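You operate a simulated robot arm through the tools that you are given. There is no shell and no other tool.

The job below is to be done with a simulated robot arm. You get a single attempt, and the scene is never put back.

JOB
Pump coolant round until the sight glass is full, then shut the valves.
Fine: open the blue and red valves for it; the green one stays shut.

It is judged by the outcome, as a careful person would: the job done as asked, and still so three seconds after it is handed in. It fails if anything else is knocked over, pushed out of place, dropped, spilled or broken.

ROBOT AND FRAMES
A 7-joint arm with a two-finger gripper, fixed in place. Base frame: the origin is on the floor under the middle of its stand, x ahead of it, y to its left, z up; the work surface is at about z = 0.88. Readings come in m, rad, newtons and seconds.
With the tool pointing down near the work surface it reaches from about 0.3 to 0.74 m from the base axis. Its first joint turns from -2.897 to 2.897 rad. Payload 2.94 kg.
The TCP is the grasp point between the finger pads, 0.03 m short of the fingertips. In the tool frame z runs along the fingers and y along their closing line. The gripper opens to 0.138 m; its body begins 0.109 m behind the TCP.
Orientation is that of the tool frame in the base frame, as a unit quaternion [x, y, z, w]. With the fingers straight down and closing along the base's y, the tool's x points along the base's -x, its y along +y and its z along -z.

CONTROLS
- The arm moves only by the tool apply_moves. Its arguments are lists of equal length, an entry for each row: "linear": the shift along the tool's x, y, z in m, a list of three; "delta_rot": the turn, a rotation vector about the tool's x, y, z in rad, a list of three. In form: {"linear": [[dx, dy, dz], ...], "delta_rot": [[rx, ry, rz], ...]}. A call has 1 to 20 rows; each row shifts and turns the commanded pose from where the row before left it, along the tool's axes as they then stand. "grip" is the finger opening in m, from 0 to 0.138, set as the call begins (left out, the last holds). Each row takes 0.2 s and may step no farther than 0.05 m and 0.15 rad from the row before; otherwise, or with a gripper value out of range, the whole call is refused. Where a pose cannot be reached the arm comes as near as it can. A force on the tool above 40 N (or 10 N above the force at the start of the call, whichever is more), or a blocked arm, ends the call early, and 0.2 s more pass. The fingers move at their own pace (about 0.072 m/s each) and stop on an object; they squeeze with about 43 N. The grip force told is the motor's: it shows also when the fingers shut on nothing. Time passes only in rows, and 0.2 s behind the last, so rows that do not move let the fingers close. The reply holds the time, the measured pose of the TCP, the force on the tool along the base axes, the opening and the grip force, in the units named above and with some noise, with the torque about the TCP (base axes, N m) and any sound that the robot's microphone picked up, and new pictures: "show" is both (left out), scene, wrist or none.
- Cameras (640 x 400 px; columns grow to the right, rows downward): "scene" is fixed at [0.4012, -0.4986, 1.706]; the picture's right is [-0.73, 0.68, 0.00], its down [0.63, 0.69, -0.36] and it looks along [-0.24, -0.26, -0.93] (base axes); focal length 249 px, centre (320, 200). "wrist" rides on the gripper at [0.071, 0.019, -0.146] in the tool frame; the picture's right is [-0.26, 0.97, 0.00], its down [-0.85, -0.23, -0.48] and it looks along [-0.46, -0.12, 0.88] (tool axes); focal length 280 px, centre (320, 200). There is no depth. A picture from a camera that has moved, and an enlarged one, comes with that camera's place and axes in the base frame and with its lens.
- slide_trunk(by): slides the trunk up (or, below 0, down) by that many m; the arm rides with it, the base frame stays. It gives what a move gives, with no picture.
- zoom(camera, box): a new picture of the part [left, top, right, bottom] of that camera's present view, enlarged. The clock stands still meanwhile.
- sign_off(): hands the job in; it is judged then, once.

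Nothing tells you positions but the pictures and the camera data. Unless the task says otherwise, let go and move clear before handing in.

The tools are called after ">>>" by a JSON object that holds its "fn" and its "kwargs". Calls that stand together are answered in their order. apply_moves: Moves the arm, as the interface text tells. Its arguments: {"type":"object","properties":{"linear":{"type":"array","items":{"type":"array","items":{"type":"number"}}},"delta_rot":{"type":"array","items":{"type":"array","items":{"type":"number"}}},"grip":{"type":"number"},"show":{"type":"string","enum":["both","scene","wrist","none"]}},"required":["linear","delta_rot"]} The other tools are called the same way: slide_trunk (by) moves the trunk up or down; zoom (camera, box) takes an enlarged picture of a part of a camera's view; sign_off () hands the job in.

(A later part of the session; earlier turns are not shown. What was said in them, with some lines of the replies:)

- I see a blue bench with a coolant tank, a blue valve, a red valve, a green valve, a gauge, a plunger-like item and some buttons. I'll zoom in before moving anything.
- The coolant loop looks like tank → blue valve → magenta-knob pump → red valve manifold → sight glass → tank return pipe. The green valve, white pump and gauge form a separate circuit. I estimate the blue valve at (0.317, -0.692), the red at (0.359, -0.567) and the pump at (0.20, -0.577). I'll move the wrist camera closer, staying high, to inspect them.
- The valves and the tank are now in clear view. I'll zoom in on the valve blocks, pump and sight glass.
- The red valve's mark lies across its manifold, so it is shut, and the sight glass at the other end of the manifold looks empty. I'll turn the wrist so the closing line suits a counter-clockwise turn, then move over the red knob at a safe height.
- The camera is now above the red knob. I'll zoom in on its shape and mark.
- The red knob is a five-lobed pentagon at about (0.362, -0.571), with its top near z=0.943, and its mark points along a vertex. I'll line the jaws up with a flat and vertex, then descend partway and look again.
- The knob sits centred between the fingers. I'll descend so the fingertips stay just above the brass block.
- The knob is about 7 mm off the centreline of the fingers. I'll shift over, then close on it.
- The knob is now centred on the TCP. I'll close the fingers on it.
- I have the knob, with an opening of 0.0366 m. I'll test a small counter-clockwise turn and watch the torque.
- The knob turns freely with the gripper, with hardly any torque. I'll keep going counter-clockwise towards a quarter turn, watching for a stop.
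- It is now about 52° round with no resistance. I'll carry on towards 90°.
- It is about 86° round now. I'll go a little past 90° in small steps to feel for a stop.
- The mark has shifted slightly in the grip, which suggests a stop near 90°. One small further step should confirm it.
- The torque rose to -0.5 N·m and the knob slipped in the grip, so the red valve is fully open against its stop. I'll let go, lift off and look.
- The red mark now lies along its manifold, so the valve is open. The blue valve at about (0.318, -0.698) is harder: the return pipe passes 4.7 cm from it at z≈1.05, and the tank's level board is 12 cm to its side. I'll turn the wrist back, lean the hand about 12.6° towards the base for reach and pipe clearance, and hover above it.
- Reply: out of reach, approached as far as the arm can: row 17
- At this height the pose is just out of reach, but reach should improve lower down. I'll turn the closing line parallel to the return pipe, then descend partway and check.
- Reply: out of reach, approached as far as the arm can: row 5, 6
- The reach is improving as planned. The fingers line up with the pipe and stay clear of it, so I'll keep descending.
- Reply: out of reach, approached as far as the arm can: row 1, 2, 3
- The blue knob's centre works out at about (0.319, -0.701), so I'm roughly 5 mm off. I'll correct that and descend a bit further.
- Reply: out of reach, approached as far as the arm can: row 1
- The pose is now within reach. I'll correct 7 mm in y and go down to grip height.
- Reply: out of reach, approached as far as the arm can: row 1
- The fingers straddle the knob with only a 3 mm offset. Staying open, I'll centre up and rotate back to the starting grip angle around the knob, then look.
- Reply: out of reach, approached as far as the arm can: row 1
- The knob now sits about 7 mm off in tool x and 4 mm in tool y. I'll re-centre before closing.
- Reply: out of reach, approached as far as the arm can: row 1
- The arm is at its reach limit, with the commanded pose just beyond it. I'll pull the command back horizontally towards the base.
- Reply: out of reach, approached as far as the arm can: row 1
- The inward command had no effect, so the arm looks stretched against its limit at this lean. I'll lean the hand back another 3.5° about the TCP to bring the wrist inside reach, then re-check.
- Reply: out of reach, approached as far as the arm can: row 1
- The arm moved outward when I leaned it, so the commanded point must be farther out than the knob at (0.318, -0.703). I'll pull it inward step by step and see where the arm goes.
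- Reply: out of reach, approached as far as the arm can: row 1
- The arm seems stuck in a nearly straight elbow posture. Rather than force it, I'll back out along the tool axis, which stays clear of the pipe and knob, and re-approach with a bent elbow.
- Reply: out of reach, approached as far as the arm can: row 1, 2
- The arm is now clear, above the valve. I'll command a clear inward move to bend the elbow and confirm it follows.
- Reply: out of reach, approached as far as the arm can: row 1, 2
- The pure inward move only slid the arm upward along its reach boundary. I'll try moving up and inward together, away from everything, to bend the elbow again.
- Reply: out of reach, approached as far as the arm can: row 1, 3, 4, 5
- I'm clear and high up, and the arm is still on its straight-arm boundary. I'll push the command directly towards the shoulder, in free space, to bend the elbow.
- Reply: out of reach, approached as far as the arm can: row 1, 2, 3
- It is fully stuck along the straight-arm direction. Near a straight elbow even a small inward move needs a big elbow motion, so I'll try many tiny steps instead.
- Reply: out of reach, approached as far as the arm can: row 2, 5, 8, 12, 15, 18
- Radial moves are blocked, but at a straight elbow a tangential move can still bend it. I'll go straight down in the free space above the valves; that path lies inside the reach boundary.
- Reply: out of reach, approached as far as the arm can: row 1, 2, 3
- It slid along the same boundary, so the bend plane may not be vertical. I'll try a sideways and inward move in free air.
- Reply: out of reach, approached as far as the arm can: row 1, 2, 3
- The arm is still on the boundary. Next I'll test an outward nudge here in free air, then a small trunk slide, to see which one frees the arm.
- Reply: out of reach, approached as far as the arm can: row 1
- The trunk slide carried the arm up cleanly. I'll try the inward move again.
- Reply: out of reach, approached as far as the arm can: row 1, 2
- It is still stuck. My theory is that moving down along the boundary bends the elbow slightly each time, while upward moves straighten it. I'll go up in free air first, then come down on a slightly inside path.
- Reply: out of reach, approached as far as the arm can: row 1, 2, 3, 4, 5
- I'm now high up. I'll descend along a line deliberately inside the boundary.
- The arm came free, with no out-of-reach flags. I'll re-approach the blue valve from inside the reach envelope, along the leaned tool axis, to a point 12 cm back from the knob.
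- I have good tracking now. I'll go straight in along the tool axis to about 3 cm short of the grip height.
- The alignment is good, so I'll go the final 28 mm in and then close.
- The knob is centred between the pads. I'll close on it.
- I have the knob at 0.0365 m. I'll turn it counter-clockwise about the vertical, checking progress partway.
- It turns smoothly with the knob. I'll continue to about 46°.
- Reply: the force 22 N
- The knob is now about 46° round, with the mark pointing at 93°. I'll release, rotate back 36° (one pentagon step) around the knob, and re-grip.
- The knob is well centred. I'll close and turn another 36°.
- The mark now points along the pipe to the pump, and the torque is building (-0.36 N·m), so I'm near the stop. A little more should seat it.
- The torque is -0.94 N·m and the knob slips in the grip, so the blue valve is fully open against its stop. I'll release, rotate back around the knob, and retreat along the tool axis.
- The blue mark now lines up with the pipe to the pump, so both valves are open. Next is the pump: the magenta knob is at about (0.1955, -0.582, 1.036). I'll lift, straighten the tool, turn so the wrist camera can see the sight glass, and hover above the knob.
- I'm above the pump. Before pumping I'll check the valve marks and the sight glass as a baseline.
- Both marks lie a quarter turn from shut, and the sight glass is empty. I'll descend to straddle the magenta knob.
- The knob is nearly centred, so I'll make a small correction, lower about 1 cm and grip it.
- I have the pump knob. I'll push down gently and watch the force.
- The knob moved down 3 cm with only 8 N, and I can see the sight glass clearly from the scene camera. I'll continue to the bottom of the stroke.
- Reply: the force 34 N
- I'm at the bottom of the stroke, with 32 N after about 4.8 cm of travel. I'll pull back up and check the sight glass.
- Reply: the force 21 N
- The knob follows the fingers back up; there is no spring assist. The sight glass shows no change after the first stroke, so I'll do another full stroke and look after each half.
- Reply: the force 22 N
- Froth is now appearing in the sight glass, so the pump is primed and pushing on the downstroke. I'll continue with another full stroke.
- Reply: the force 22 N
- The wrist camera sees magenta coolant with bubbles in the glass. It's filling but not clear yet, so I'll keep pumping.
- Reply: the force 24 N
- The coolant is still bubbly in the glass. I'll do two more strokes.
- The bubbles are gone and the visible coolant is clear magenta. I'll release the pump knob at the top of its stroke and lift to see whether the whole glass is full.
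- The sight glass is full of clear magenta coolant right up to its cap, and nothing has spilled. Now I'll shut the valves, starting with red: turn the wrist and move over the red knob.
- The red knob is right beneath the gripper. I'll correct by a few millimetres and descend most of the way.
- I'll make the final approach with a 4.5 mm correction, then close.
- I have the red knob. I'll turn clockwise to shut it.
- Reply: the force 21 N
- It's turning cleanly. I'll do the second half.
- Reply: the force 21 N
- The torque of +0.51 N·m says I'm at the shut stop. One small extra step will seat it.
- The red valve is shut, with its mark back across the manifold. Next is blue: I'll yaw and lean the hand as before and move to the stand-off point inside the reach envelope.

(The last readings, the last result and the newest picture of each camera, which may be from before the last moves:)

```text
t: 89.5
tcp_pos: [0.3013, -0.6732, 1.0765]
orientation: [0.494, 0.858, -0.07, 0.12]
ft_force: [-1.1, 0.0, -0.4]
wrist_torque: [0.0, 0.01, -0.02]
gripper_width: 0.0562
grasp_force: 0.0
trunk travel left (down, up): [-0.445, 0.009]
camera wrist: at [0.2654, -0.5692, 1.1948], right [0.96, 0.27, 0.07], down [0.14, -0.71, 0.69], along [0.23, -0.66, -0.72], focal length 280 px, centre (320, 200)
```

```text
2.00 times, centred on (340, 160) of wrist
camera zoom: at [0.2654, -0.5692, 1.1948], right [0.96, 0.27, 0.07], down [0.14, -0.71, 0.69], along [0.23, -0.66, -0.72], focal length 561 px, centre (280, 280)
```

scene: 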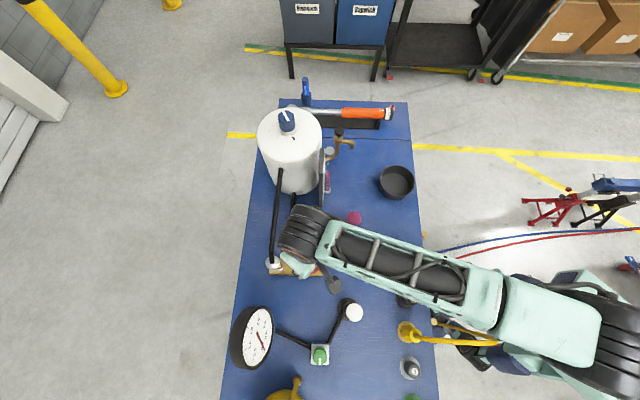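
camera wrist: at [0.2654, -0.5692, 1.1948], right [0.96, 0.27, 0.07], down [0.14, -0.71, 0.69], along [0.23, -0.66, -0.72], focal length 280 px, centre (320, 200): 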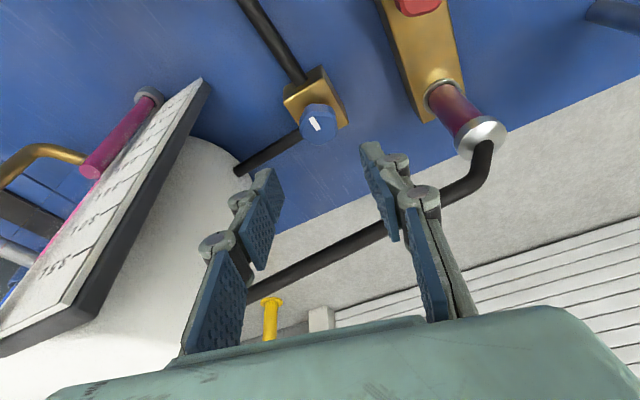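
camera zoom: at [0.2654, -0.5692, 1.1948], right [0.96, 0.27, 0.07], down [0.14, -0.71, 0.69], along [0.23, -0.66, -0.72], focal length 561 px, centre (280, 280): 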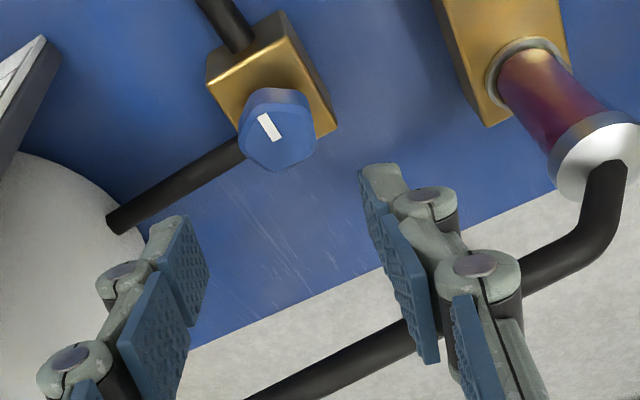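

The stand-off is good, and the sight glass is visibly full from its ring to its cap. I'll go in along the tool axis.

>>> {"fn": "apply_moves", "kwargs": {"linear": [[0, 0, 0.03], [0, 0, 0.03], [0, 0, 0.03], [0, 0, 0]], "delta_rot": [[0, 0, 0], [0, 0, 0], [0, 0, 0], [0, 0, 0]], "show": "none"}}

>>> {"fn": "zoom", "kwargs": {"camera": "wrist", "box": [200, 80, 480, 280]}}

```text
t: 90.5
tcp_pos: [0.313, -0.6973, 0.9898]
orientation: [0.496, 0.857, -0.071, 0.121]
ft_force: [1.1, 0.2, 0.1]
wrist_torque: [-0.01, 0.01, 0.0]
gripper_width: 0.056
grasp_force: 0.0
trunk travel left (down, up): [-0.445, 0.009]
```

```text
2.00 times, centred on (340, 180) of wrist
camera zoom: at [0.2765, -0.5936, 1.1074], right [0.96, 0.26, 0.07], down [0.14, -0.71, 0.69], along [0.23, -0.66, -0.72], focal length 561 px, centre (280, 240)
```

zoom: 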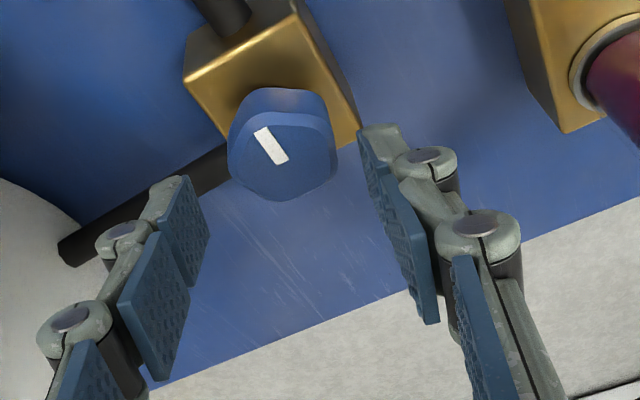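

I'll make a small correction, take the final step in, then rotate the open fingers round the knob to the starting angle.

>>> {"fn": "apply_moves", "kwargs": {"linear": [[0.0017, 0.002, 0.0155], [0, 0, 0.0145], [0, 0, 0], [0, 0, 0], [0, 0, 0], [0, 0, 0], [0, 0, 0]], "delta_rot": [[0, 0, 0], [0, 0, 0], [-0.0326, 0, -0.1134], [-0.0326, 0, -0.1134], [-0.0326, 0, -0.1134], [-0.0326, 0, -0.1134], [0, 0, 0]], "show": "wrist"}}

>>> {"fn": "zoom", "kwargs": {"camera": "wrist", "box": [200, 80, 480, 280]}}

```text
t: 92.1
tcp_pos: [0.321, -0.6993, 0.9578]
orientation: [0.279, 0.95, -0.041, 0.135]
ft_force: [0.3, 0.0, -0.6]
wrist_torque: [-0.03, 0.0, -0.02]
gripper_width: 0.0561
grasp_force: 0.1
trunk travel left (down, up): [-0.445, 0.009]
camera wrist: at [0.2411, -0.6243, 1.0769], right [0.74, 0.67, 0.07], down [0.45, -0.56, 0.69], along [0.51, -0.48, -0.72], focal length 280 px, centre (320, 200)
```

wrist: 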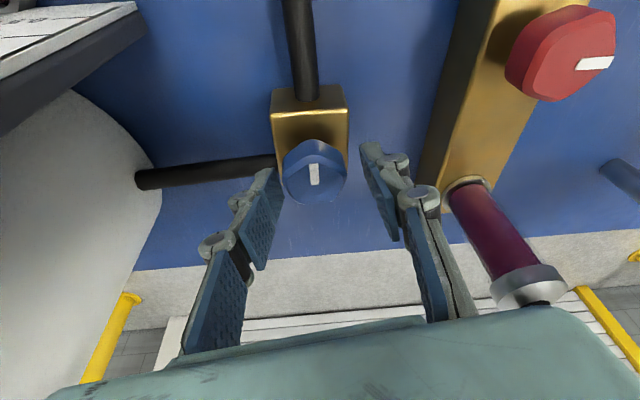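

```text
2.00 times, centred on (340, 180) of wrist
camera zoom: at [0.2411, -0.6243, 1.0769], right [0.74, 0.67, 0.07], down [0.45, -0.56, 0.69], along [0.51, -0.48, -0.72], focal length 561 px, centre (280, 240)
```

zoom: 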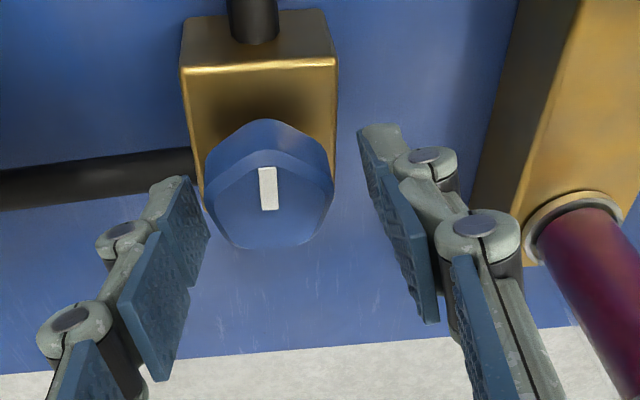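

The knob is 3 mm to one side. I'll shift and close.

>>> {"fn": "apply_moves", "kwargs": {"linear": [[0, -0.003, 0], [0, 0, 0]], "delta_rot": [[0, 0, 0], [0, 0, 0]], "show": "none"}}

>>> {"fn": "apply_moves", "kwargs": {"linear": [[0, 0, 0], [0, 0, 0], [0, 0, 0]], "delta_rot": [[0, 0, 0], [0, 0, 0], [0, 0, 0]], "grip": 0.02, "show": "none"}}

>>> {"fn": "zoom", "kwargs": {"camera": "wrist", "box": [200, 80, 480, 280]}}

```text
t: 92.7
tcp_pos: [0.3198, -0.7, 0.9584]
orientation: [0.28, 0.95, -0.039, 0.134]
ft_force: [0.7, 0.6, -0.5]
wrist_torque: [0.0, 0.02, -0.01]
gripper_width: 0.0558
grasp_force: 0.1
trunk travel left (down, up): [-0.445, 0.009]
```

```text
t: 93.5
tcp_pos: [0.3193, -0.7019, 0.9583]
orientation: [0.28, 0.95, -0.039, 0.135]
ft_force: [1.2, 1.7, -0.9]
wrist_torque: [0.08, -0.08, -0.01]
gripper_width: 0.0364
grasp_force: 45.0
trunk travel left (down, up): [-0.445, 0.009]
```

```text
2.00 times, centred on (340, 180) of wrist
camera zoom: at [0.2407, -0.6266, 1.0769], right [0.74, 0.67, 0.07], down [0.45, -0.57, 0.69], along [0.51, -0.48, -0.72], focal length 561 px, centre (280, 240)
```

zoom: 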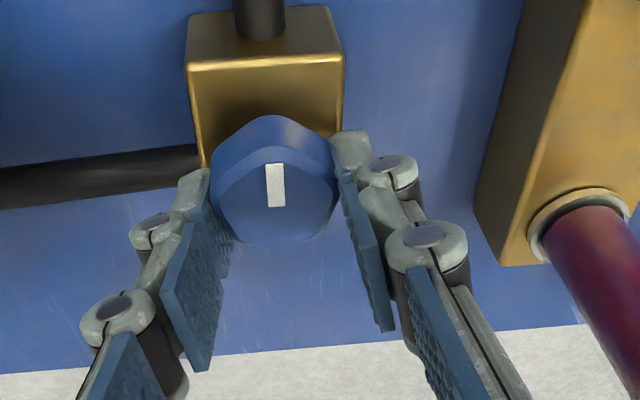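

I have the blue knob. I'll turn it clockwise by about 46° in the first bite.

>>> {"fn": "apply_moves", "kwargs": {"linear": [[0, 0, 0], [0, 0, 0], [0, 0, 0], [0, 0, 0], [0, 0, 0], [0, 0, 0], [0, 0, 0], [0, 0, 0], [0, 0, 0]], "delta_rot": [[0.0276, 0, 0.0961], [0.0276, 0, 0.0961], [0.0276, 0, 0.0961], [0.0276, 0, 0.0961], [0.0276, 0, 0.0961], [0.0276, 0, 0.0961], [0.0276, 0, 0.0961], [0.0276, 0, 0.0961], [0, 0, 0]], "show": "wrist"}}

>>> {"fn": "zoom", "kwargs": {"camera": "wrist", "box": [200, 80, 480, 280]}}

```text
t: 95.5
tcp_pos: [0.318, -0.7032, 0.9584]
orientation: [0.63, 0.764, -0.09, 0.107]
ft_force: [-1.5, -3.1, 0.3]
wrist_torque: [0.03, 0.09, 0.0]
gripper_width: 0.0363
grasp_force: 45.0
trunk travel left (down, up): [-0.445, 0.009]
camera wrist: at [0.3178, -0.5926, 1.0769], right [1.0, -0.06, 0.07], down [-0.09, -0.72, 0.69], along [0.01, -0.7, -0.72], focal length 280 px, centre (320, 200)
```

wrist: 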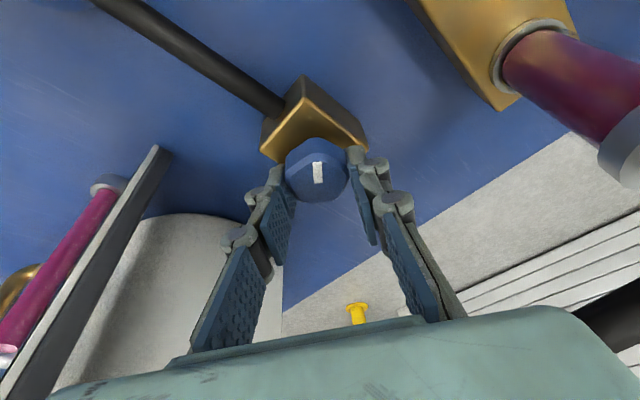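

```text
2.00 times, centred on (340, 180) of wrist
camera zoom: at [0.3178, -0.5926, 1.0769], right [1.0, -0.06, 0.07], down [-0.09, -0.72, 0.69], along [0.01, -0.7, -0.72], focal length 561 px, centre (280, 240)
```

zoom: 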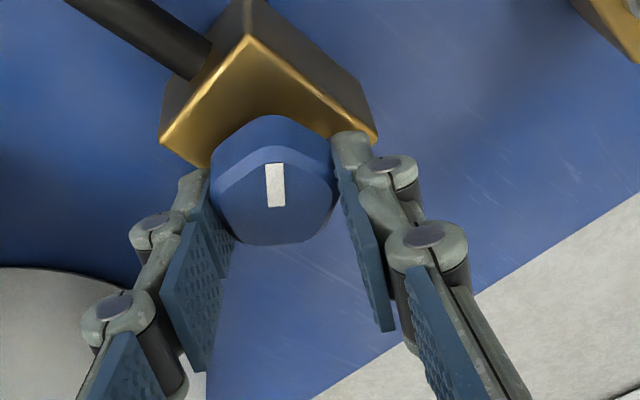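

About half closed. I'll release, rotate back 36° and re-grip for the second bite.

>>> {"fn": "apply_moves", "kwargs": {"linear": [[0, 0, 0], [0, 0, 0], [0, 0, 0], [0, 0, 0], [0, 0, 0], [0, 0, 0], [0, 0, 0], [0, 0, 0]], "delta_rot": [[0, 0, 0], [0, 0, 0], [-0.0347, 0, -0.1208], [-0.0347, 0, -0.1208], [-0.0347, 0, -0.1208], [-0.0347, 0, -0.1208], [-0.0347, 0, -0.1208], [0, 0, 0]], "grip": 0.055, "show": "none"}}

>>> {"fn": "zoom", "kwargs": {"camera": "wrist", "box": [200, 80, 480, 280]}}

```text
t: 97.3
tcp_pos: [0.3191, -0.7012, 0.9596]
orientation: [0.361, 0.922, -0.051, 0.13]
ft_force: [-0.6, -0.5, 0.5]
wrist_torque: [-0.02, 0.02, -0.02]
gripper_width: 0.0552
grasp_force: 0.1
trunk travel left (down, up): [-0.445, 0.009]
```

```text
2.00 times, centred on (340, 180) of wrist
camera zoom: at [0.2532, -0.6145, 1.0771], right [0.84, 0.54, 0.07], down [0.35, -0.63, 0.69], along [0.42, -0.56, -0.72], focal length 561 px, centre (280, 240)
```

zoom: 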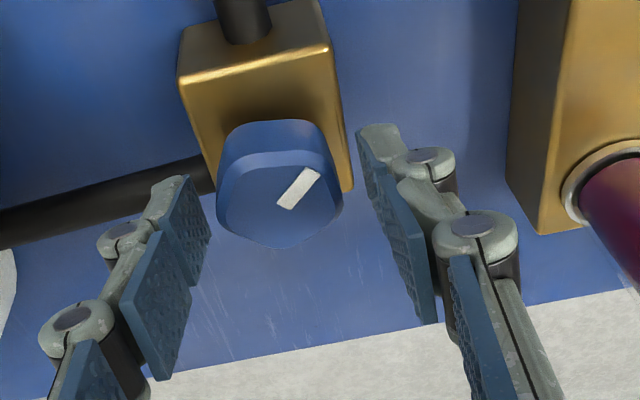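

The knob is centred. I'll close and turn clockwise towards the shut stop.

>>> {"fn": "apply_moves", "kwargs": {"linear": [[0, 0, 0], [0, 0, 0], [0, 0, 0], [0, 0, 0], [0, 0, 0], [0, 0, 0], [0, 0, 0], [0, 0, 0], [0, 0, 0], [0, 0, 0]], "delta_rot": [[0, 0, 0], [0, 0, 0], [0.0276, 0, 0.0961], [0.0276, 0, 0.0961], [0.0276, 0, 0.0961], [0.0276, 0, 0.0961], [0.0276, 0, 0.0961], [0.0276, 0, 0.0961], [0.0276, 0, 0.0961], [0, 0, 0]], "grip": 0.02, "show": "none"}}

>>> {"fn": "zoom", "kwargs": {"camera": "wrist", "box": [200, 80, 480, 280]}}

```text
t: 99.5
tcp_pos: [0.3181, -0.7016, 0.9578]
orientation: [0.656, 0.742, -0.092, 0.104]
ft_force: [-4.2, 0.3, -1.8]
wrist_torque: [-0.21, 0.15, -0.03]
gripper_width: 0.0368
grasp_force: 44.6
trunk travel left (down, up): [-0.445, 0.009]
```

```text
2.00 times, centred on (340, 180) of wrist
camera zoom: at [0.3254, -0.5923, 1.0771], right [0.99, -0.13, 0.07], down [-0.14, -0.71, 0.69], along [-0.04, -0.69, -0.72], focal length 561 px, centre (280, 240)
```

zoom: 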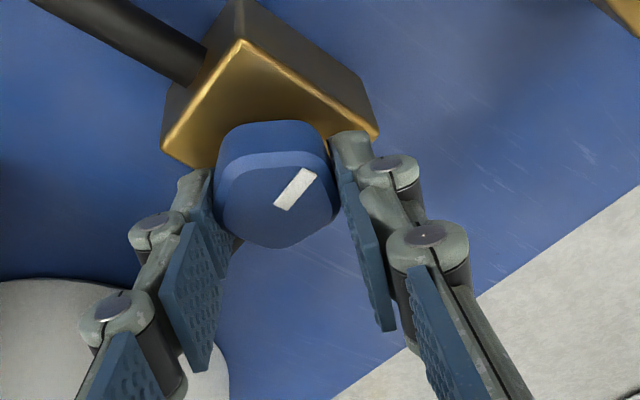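

There's no stop torque yet, so it's a few degrees short. I'll turn slightly further, staying clear of the pipe.

>>> {"fn": "apply_moves", "kwargs": {"linear": [[0, 0, 0], [0, 0, 0], [0, 0, 0]], "delta_rot": [[0.0166, 0, 0.0577], [0.0166, 0, 0.0577], [0, 0, 0]], "show": "wrist"}}

>>> {"fn": "zoom", "kwargs": {"camera": "wrist", "box": [200, 80, 480, 280]}}

```text
t: 100.3
tcp_pos: [0.3174, -0.7022, 0.9578]
orientation: [0.7, 0.701, -0.099, 0.098]
ft_force: [-9.0, -3.7, -6.2]
wrist_torque: [-0.15, 0.15, 0.43]
gripper_width: 0.0365
grasp_force: 45.2
trunk travel left (down, up): [-0.445, 0.009]
camera wrist: at [0.3384, -0.5947, 1.0771], right [0.97, -0.25, 0.07], down [-0.23, -0.69, 0.69], along [-0.12, -0.68, -0.72], focal length 280 px, centre (320, 200)
```

wrist: 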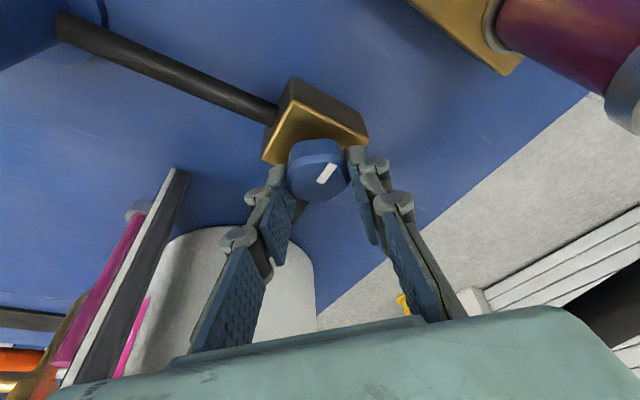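

```text
2.00 times, centred on (340, 180) of wrist
camera zoom: at [0.3384, -0.5947, 1.0771], right [0.97, -0.25, 0.07], down [-0.23, -0.69, 0.69], along [-0.12, -0.68, -0.72], focal length 561 px, centre (280, 240)
```

zoom: 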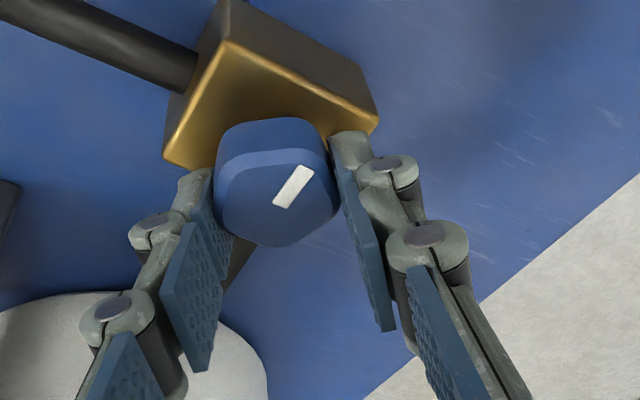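

The torque has risen to +0.43 N·m at the shut stop. I'll take one more small step to seat it, then release and rotate back before retreating.

>>> {"fn": "apply_moves", "kwargs": {"linear": [[0, 0, 0], [0, 0, 0]], "delta_rot": [[0.0138, 0, 0.0481], [0, 0, 0]], "show": "none"}}

>>> {"fn": "zoom", "kwargs": {"camera": "wrist", "box": [200, 80, 480, 280]}}

```text
t: 100.9
tcp_pos: [0.3186, -0.7025, 0.9584]
orientation: [0.717, 0.683, -0.102, 0.096]
ft_force: [-13.0, -7.6, -6.2]
wrist_torque: [-0.59, 0.53, 0.27]
gripper_width: 0.0364
grasp_force: 44.7
trunk travel left (down, up): [-0.445, 0.009]
```

```text
2.00 times, centred on (340, 180) of wrist
camera zoom: at [0.3436, -0.5959, 1.077], right [0.95, -0.3, 0.07], down [-0.26, -0.67, 0.69], along [-0.16, -0.68, -0.72], focal length 561 px, centre (280, 240)
```

zoom: 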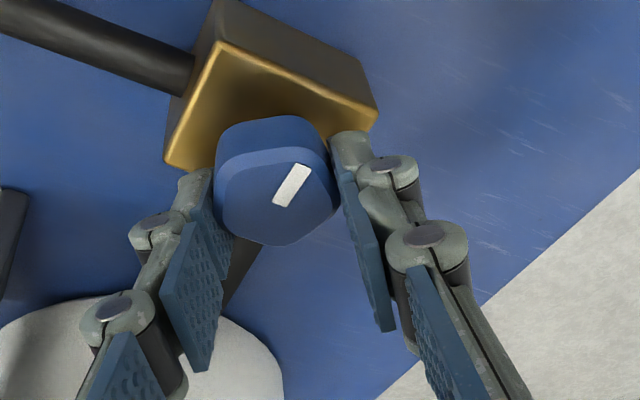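

The mark is now slipping in the grip, so the blue valve is firmly shut. I'll release, rotate to the pipe-safe angle and retreat along the tool axis.

>>> {"fn": "apply_moves", "kwargs": {"linear": [[0, 0, 0], [0, 0, 0], [0, 0, 0], [0, 0, 0], [0, 0, 0], [0, 0, 0], [0, 0, -0.03], [0, 0, -0.04], [0, 0, -0.045], [0.02, 0, -0.04], [0, 0, 0]], "delta_rot": [[0, 0, 0], [0, 0, 0], [-0.0338, 0, -0.1177], [-0.0338, 0, -0.1177], [-0.0338, 0, -0.1177], [-0.0338, 0, -0.1177], [0, 0, 0], [0, 0, 0], [0, 0, 0], [0, 0, 0], [0, 0, 0]], "grip": 0.056, "show": "wrist"}}

>>> {"fn": "zoom", "kwargs": {"camera": "wrist", "box": [200, 60, 480, 260]}}

```text
t: 103.3
tcp_pos: [0.2948, -0.6464, 1.1014]
orientation: [0.529, 0.837, -0.074, 0.118]
ft_force: [0.2, -0.6, -0.2]
wrist_torque: [0.0, -0.02, 0.0]
gripper_width: 0.0559
grasp_force: 0.0
trunk travel left (down, up): [-0.445, 0.009]
camera wrist: at [0.2664, -0.5405, 1.22], right [0.98, 0.19, 0.07], down [0.08, -0.72, 0.69], along [0.18, -0.67, -0.72], focal length 280 px, centre (320, 200)
```

wrist: 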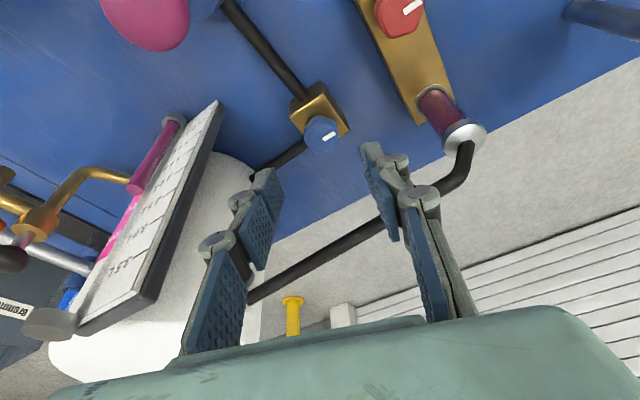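

```text
2.00 times, centred on (340, 160) of wrist
camera zoom: at [0.2664, -0.5405, 1.22], right [0.98, 0.19, 0.07], down [0.08, -0.72, 0.69], along [0.18, -0.67, -0.72], focal length 561 px, centre (280, 280)
```

zoom: 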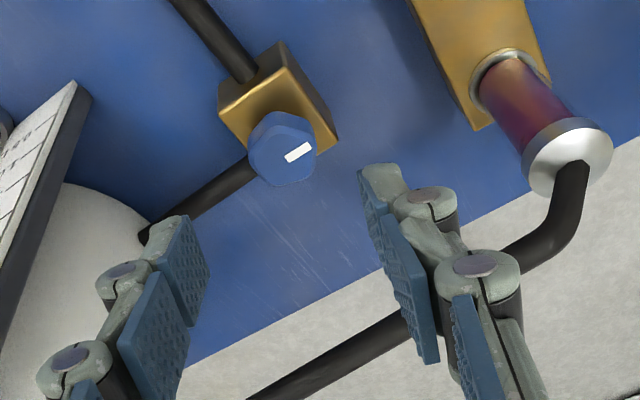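

Both marks look back at their starting direction. I'll lift away, straighten the tool and clear the scene camera's view to verify everything.

>>> {"fn": "apply_moves", "kwargs": {"linear": [[0.006, -0.0068, -0.04], [0.006, -0.0068, -0.04], [0.006, -0.0068, -0.04], [0.006, -0.0068, -0.04], [0, 0, 0], [0, 0, 0], [0, 0, 0], [0, 0, 0], [0, 0, 0], [0, 0, 0], [0, 0, 0], [0, 0, 0], [0, 0, 0], [0, 0, 0], [0.035, 0.028, 0], [0.035, 0.028, 0], [0.035, 0.028, 0], [0.035, 0.028, 0], [0.035, 0.028, 0], [0, 0, 0]], "delta_rot": [[0, 0, 0], [0, 0, 0], [0, 0, 0], [0, 0, 0], [0, 0.14, 0], [0, 0.14, 0], [0, 0, -0.1396], [0, 0, -0.1396], [0, 0, -0.1396], [0, 0, -0.1396], [0, 0, -0.1396], [0, 0, -0.1396], [0, 0, -0.1396], [0, 0, -0.1396], [0, 0, 0], [0, 0, 0], [0, 0, 0], [0, 0, 0], [0, 0, 0], [0, 0, 0]]}}

>>> {"fn": "zoom", "kwargs": {"camera": "scene", "box": [255, 205, 345, 285]}}

>>> {"fn": "zoom", "kwargs": {"camera": "scene", "box": [220, 280, 440, 400]}}

>>> {"fn": "zoom", "kwargs": {"camera": "scene", "box": [230, 90, 430, 215]}}

>>> {"fn": "zoom", "kwargs": {"camera": "wrist", "box": [200, 150, 440, 330]}}

```text
t: 107.5
tcp_pos: [0.0636, -0.4526, 1.248]
orientation: [0.005, 1.0, 0.001, -0.001]
ft_force: [0.4, -0.5, 0.1]
wrist_torque: [0.01, -0.01, 0.0]
gripper_width: 0.056
grasp_force: 0.1
trunk travel left (down, up): [-0.445, 0.009]
camera wrist: at [-0.0057, -0.4325, 1.3921], right [0.27, 0.96, 0.0], down [0.85, -0.24, 0.48], along [0.46, -0.13, -0.88], focal length 280 px, centre (320, 200)
```

scene: 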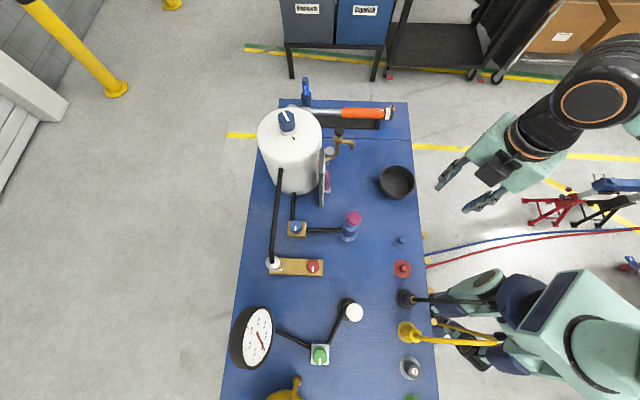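
wrist: 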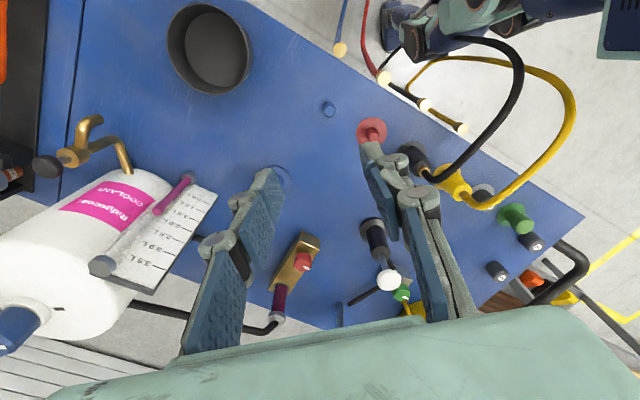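

```text
5.00 times, centred on (300, 245) of scene
camera zoom: at [0.4012, -0.4986, 1.706], right [-0.73, 0.68, 0.0], down [0.63, 0.69, -0.36], along [-0.24, -0.26, -0.93], focal length 1245 px, centre (420, -25)
```

zoom: 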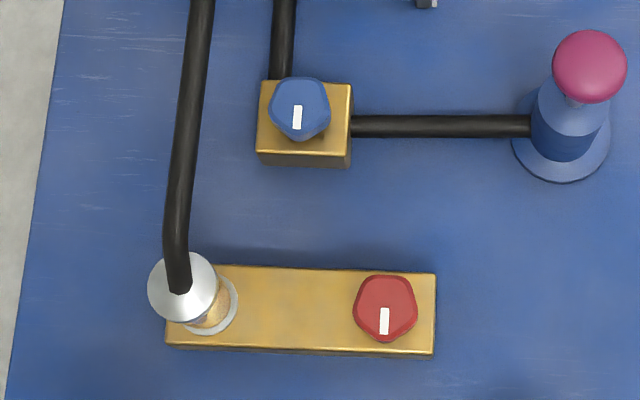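

```text
2.91 times, centred on (330, 340) of scene
camera zoom: at [0.4012, -0.4986, 1.706], right [-0.73, 0.68, 0.0], down [0.63, 0.69, -0.36], along [-0.24, -0.26, -0.93], focal length 724 px, centre (291, -207)
```

zoom: 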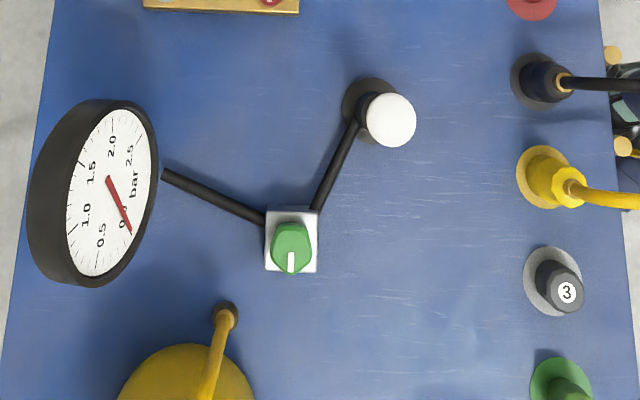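

```text
3.20 times, centred on (330, 152) of scene
camera zoom: at [0.4012, -0.4986, 1.706], right [-0.73, 0.68, 0.0], down [0.63, 0.69, -0.36], along [-0.24, -0.26, -0.93], focal length 797 px, centre (288, 352)
```

zoom: 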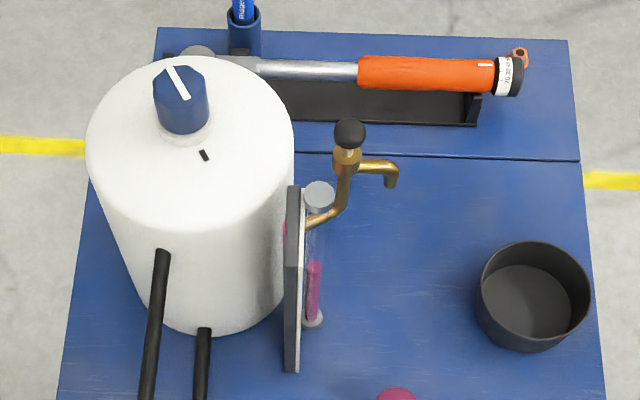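

```text
2.22 times, centred on (320, 240) of wrist
camera zoom: at [-0.0057, -0.4325, 1.3921], right [0.27, 0.96, 0.0], down [0.85, -0.24, 0.48], along [0.46, -0.13, -0.88], focal length 623 px, centre (320, 111)
```

zoom: 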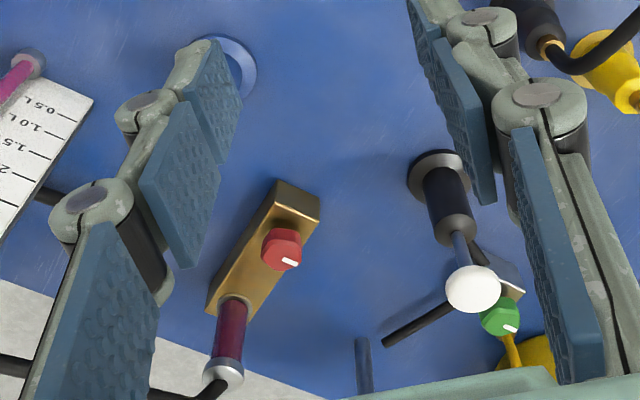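

The scene camera shows the blue and red marks back exactly where they started, both shut, and the green valve untouched. The sight glass is full of clear magenta coolant, nothing else has moved or spilled, and the arm is clear. I'll hand in.

>>> {"fn": "sign_off", "kwargs": {}}

```text
The job is handed in.
```

The sight glass is full of clear coolant up to its cap, with no bubbles left. The blue and red valves are shut again, each turned back firmly against its stop.

- **Pumping:** I opened both valves, then worked the magenta pump knob for five full strokes. The knob is back at the top of its stroke. The tank's level gauge fell from roughly 3 L to about 1.5 L; I saw no coolant on the bench.
- **Left alone:** I didn't touch the green valve, and its mark and the pressure gauge read as before. Nothing else looked moved in the final pictures.
- **Arm:** While reaching the blue valve the arm locked out straight at full reach for a while. I backed it out without contact and approached again. It finished clear of the bench, with the trunk left 2 cm higher than it started.
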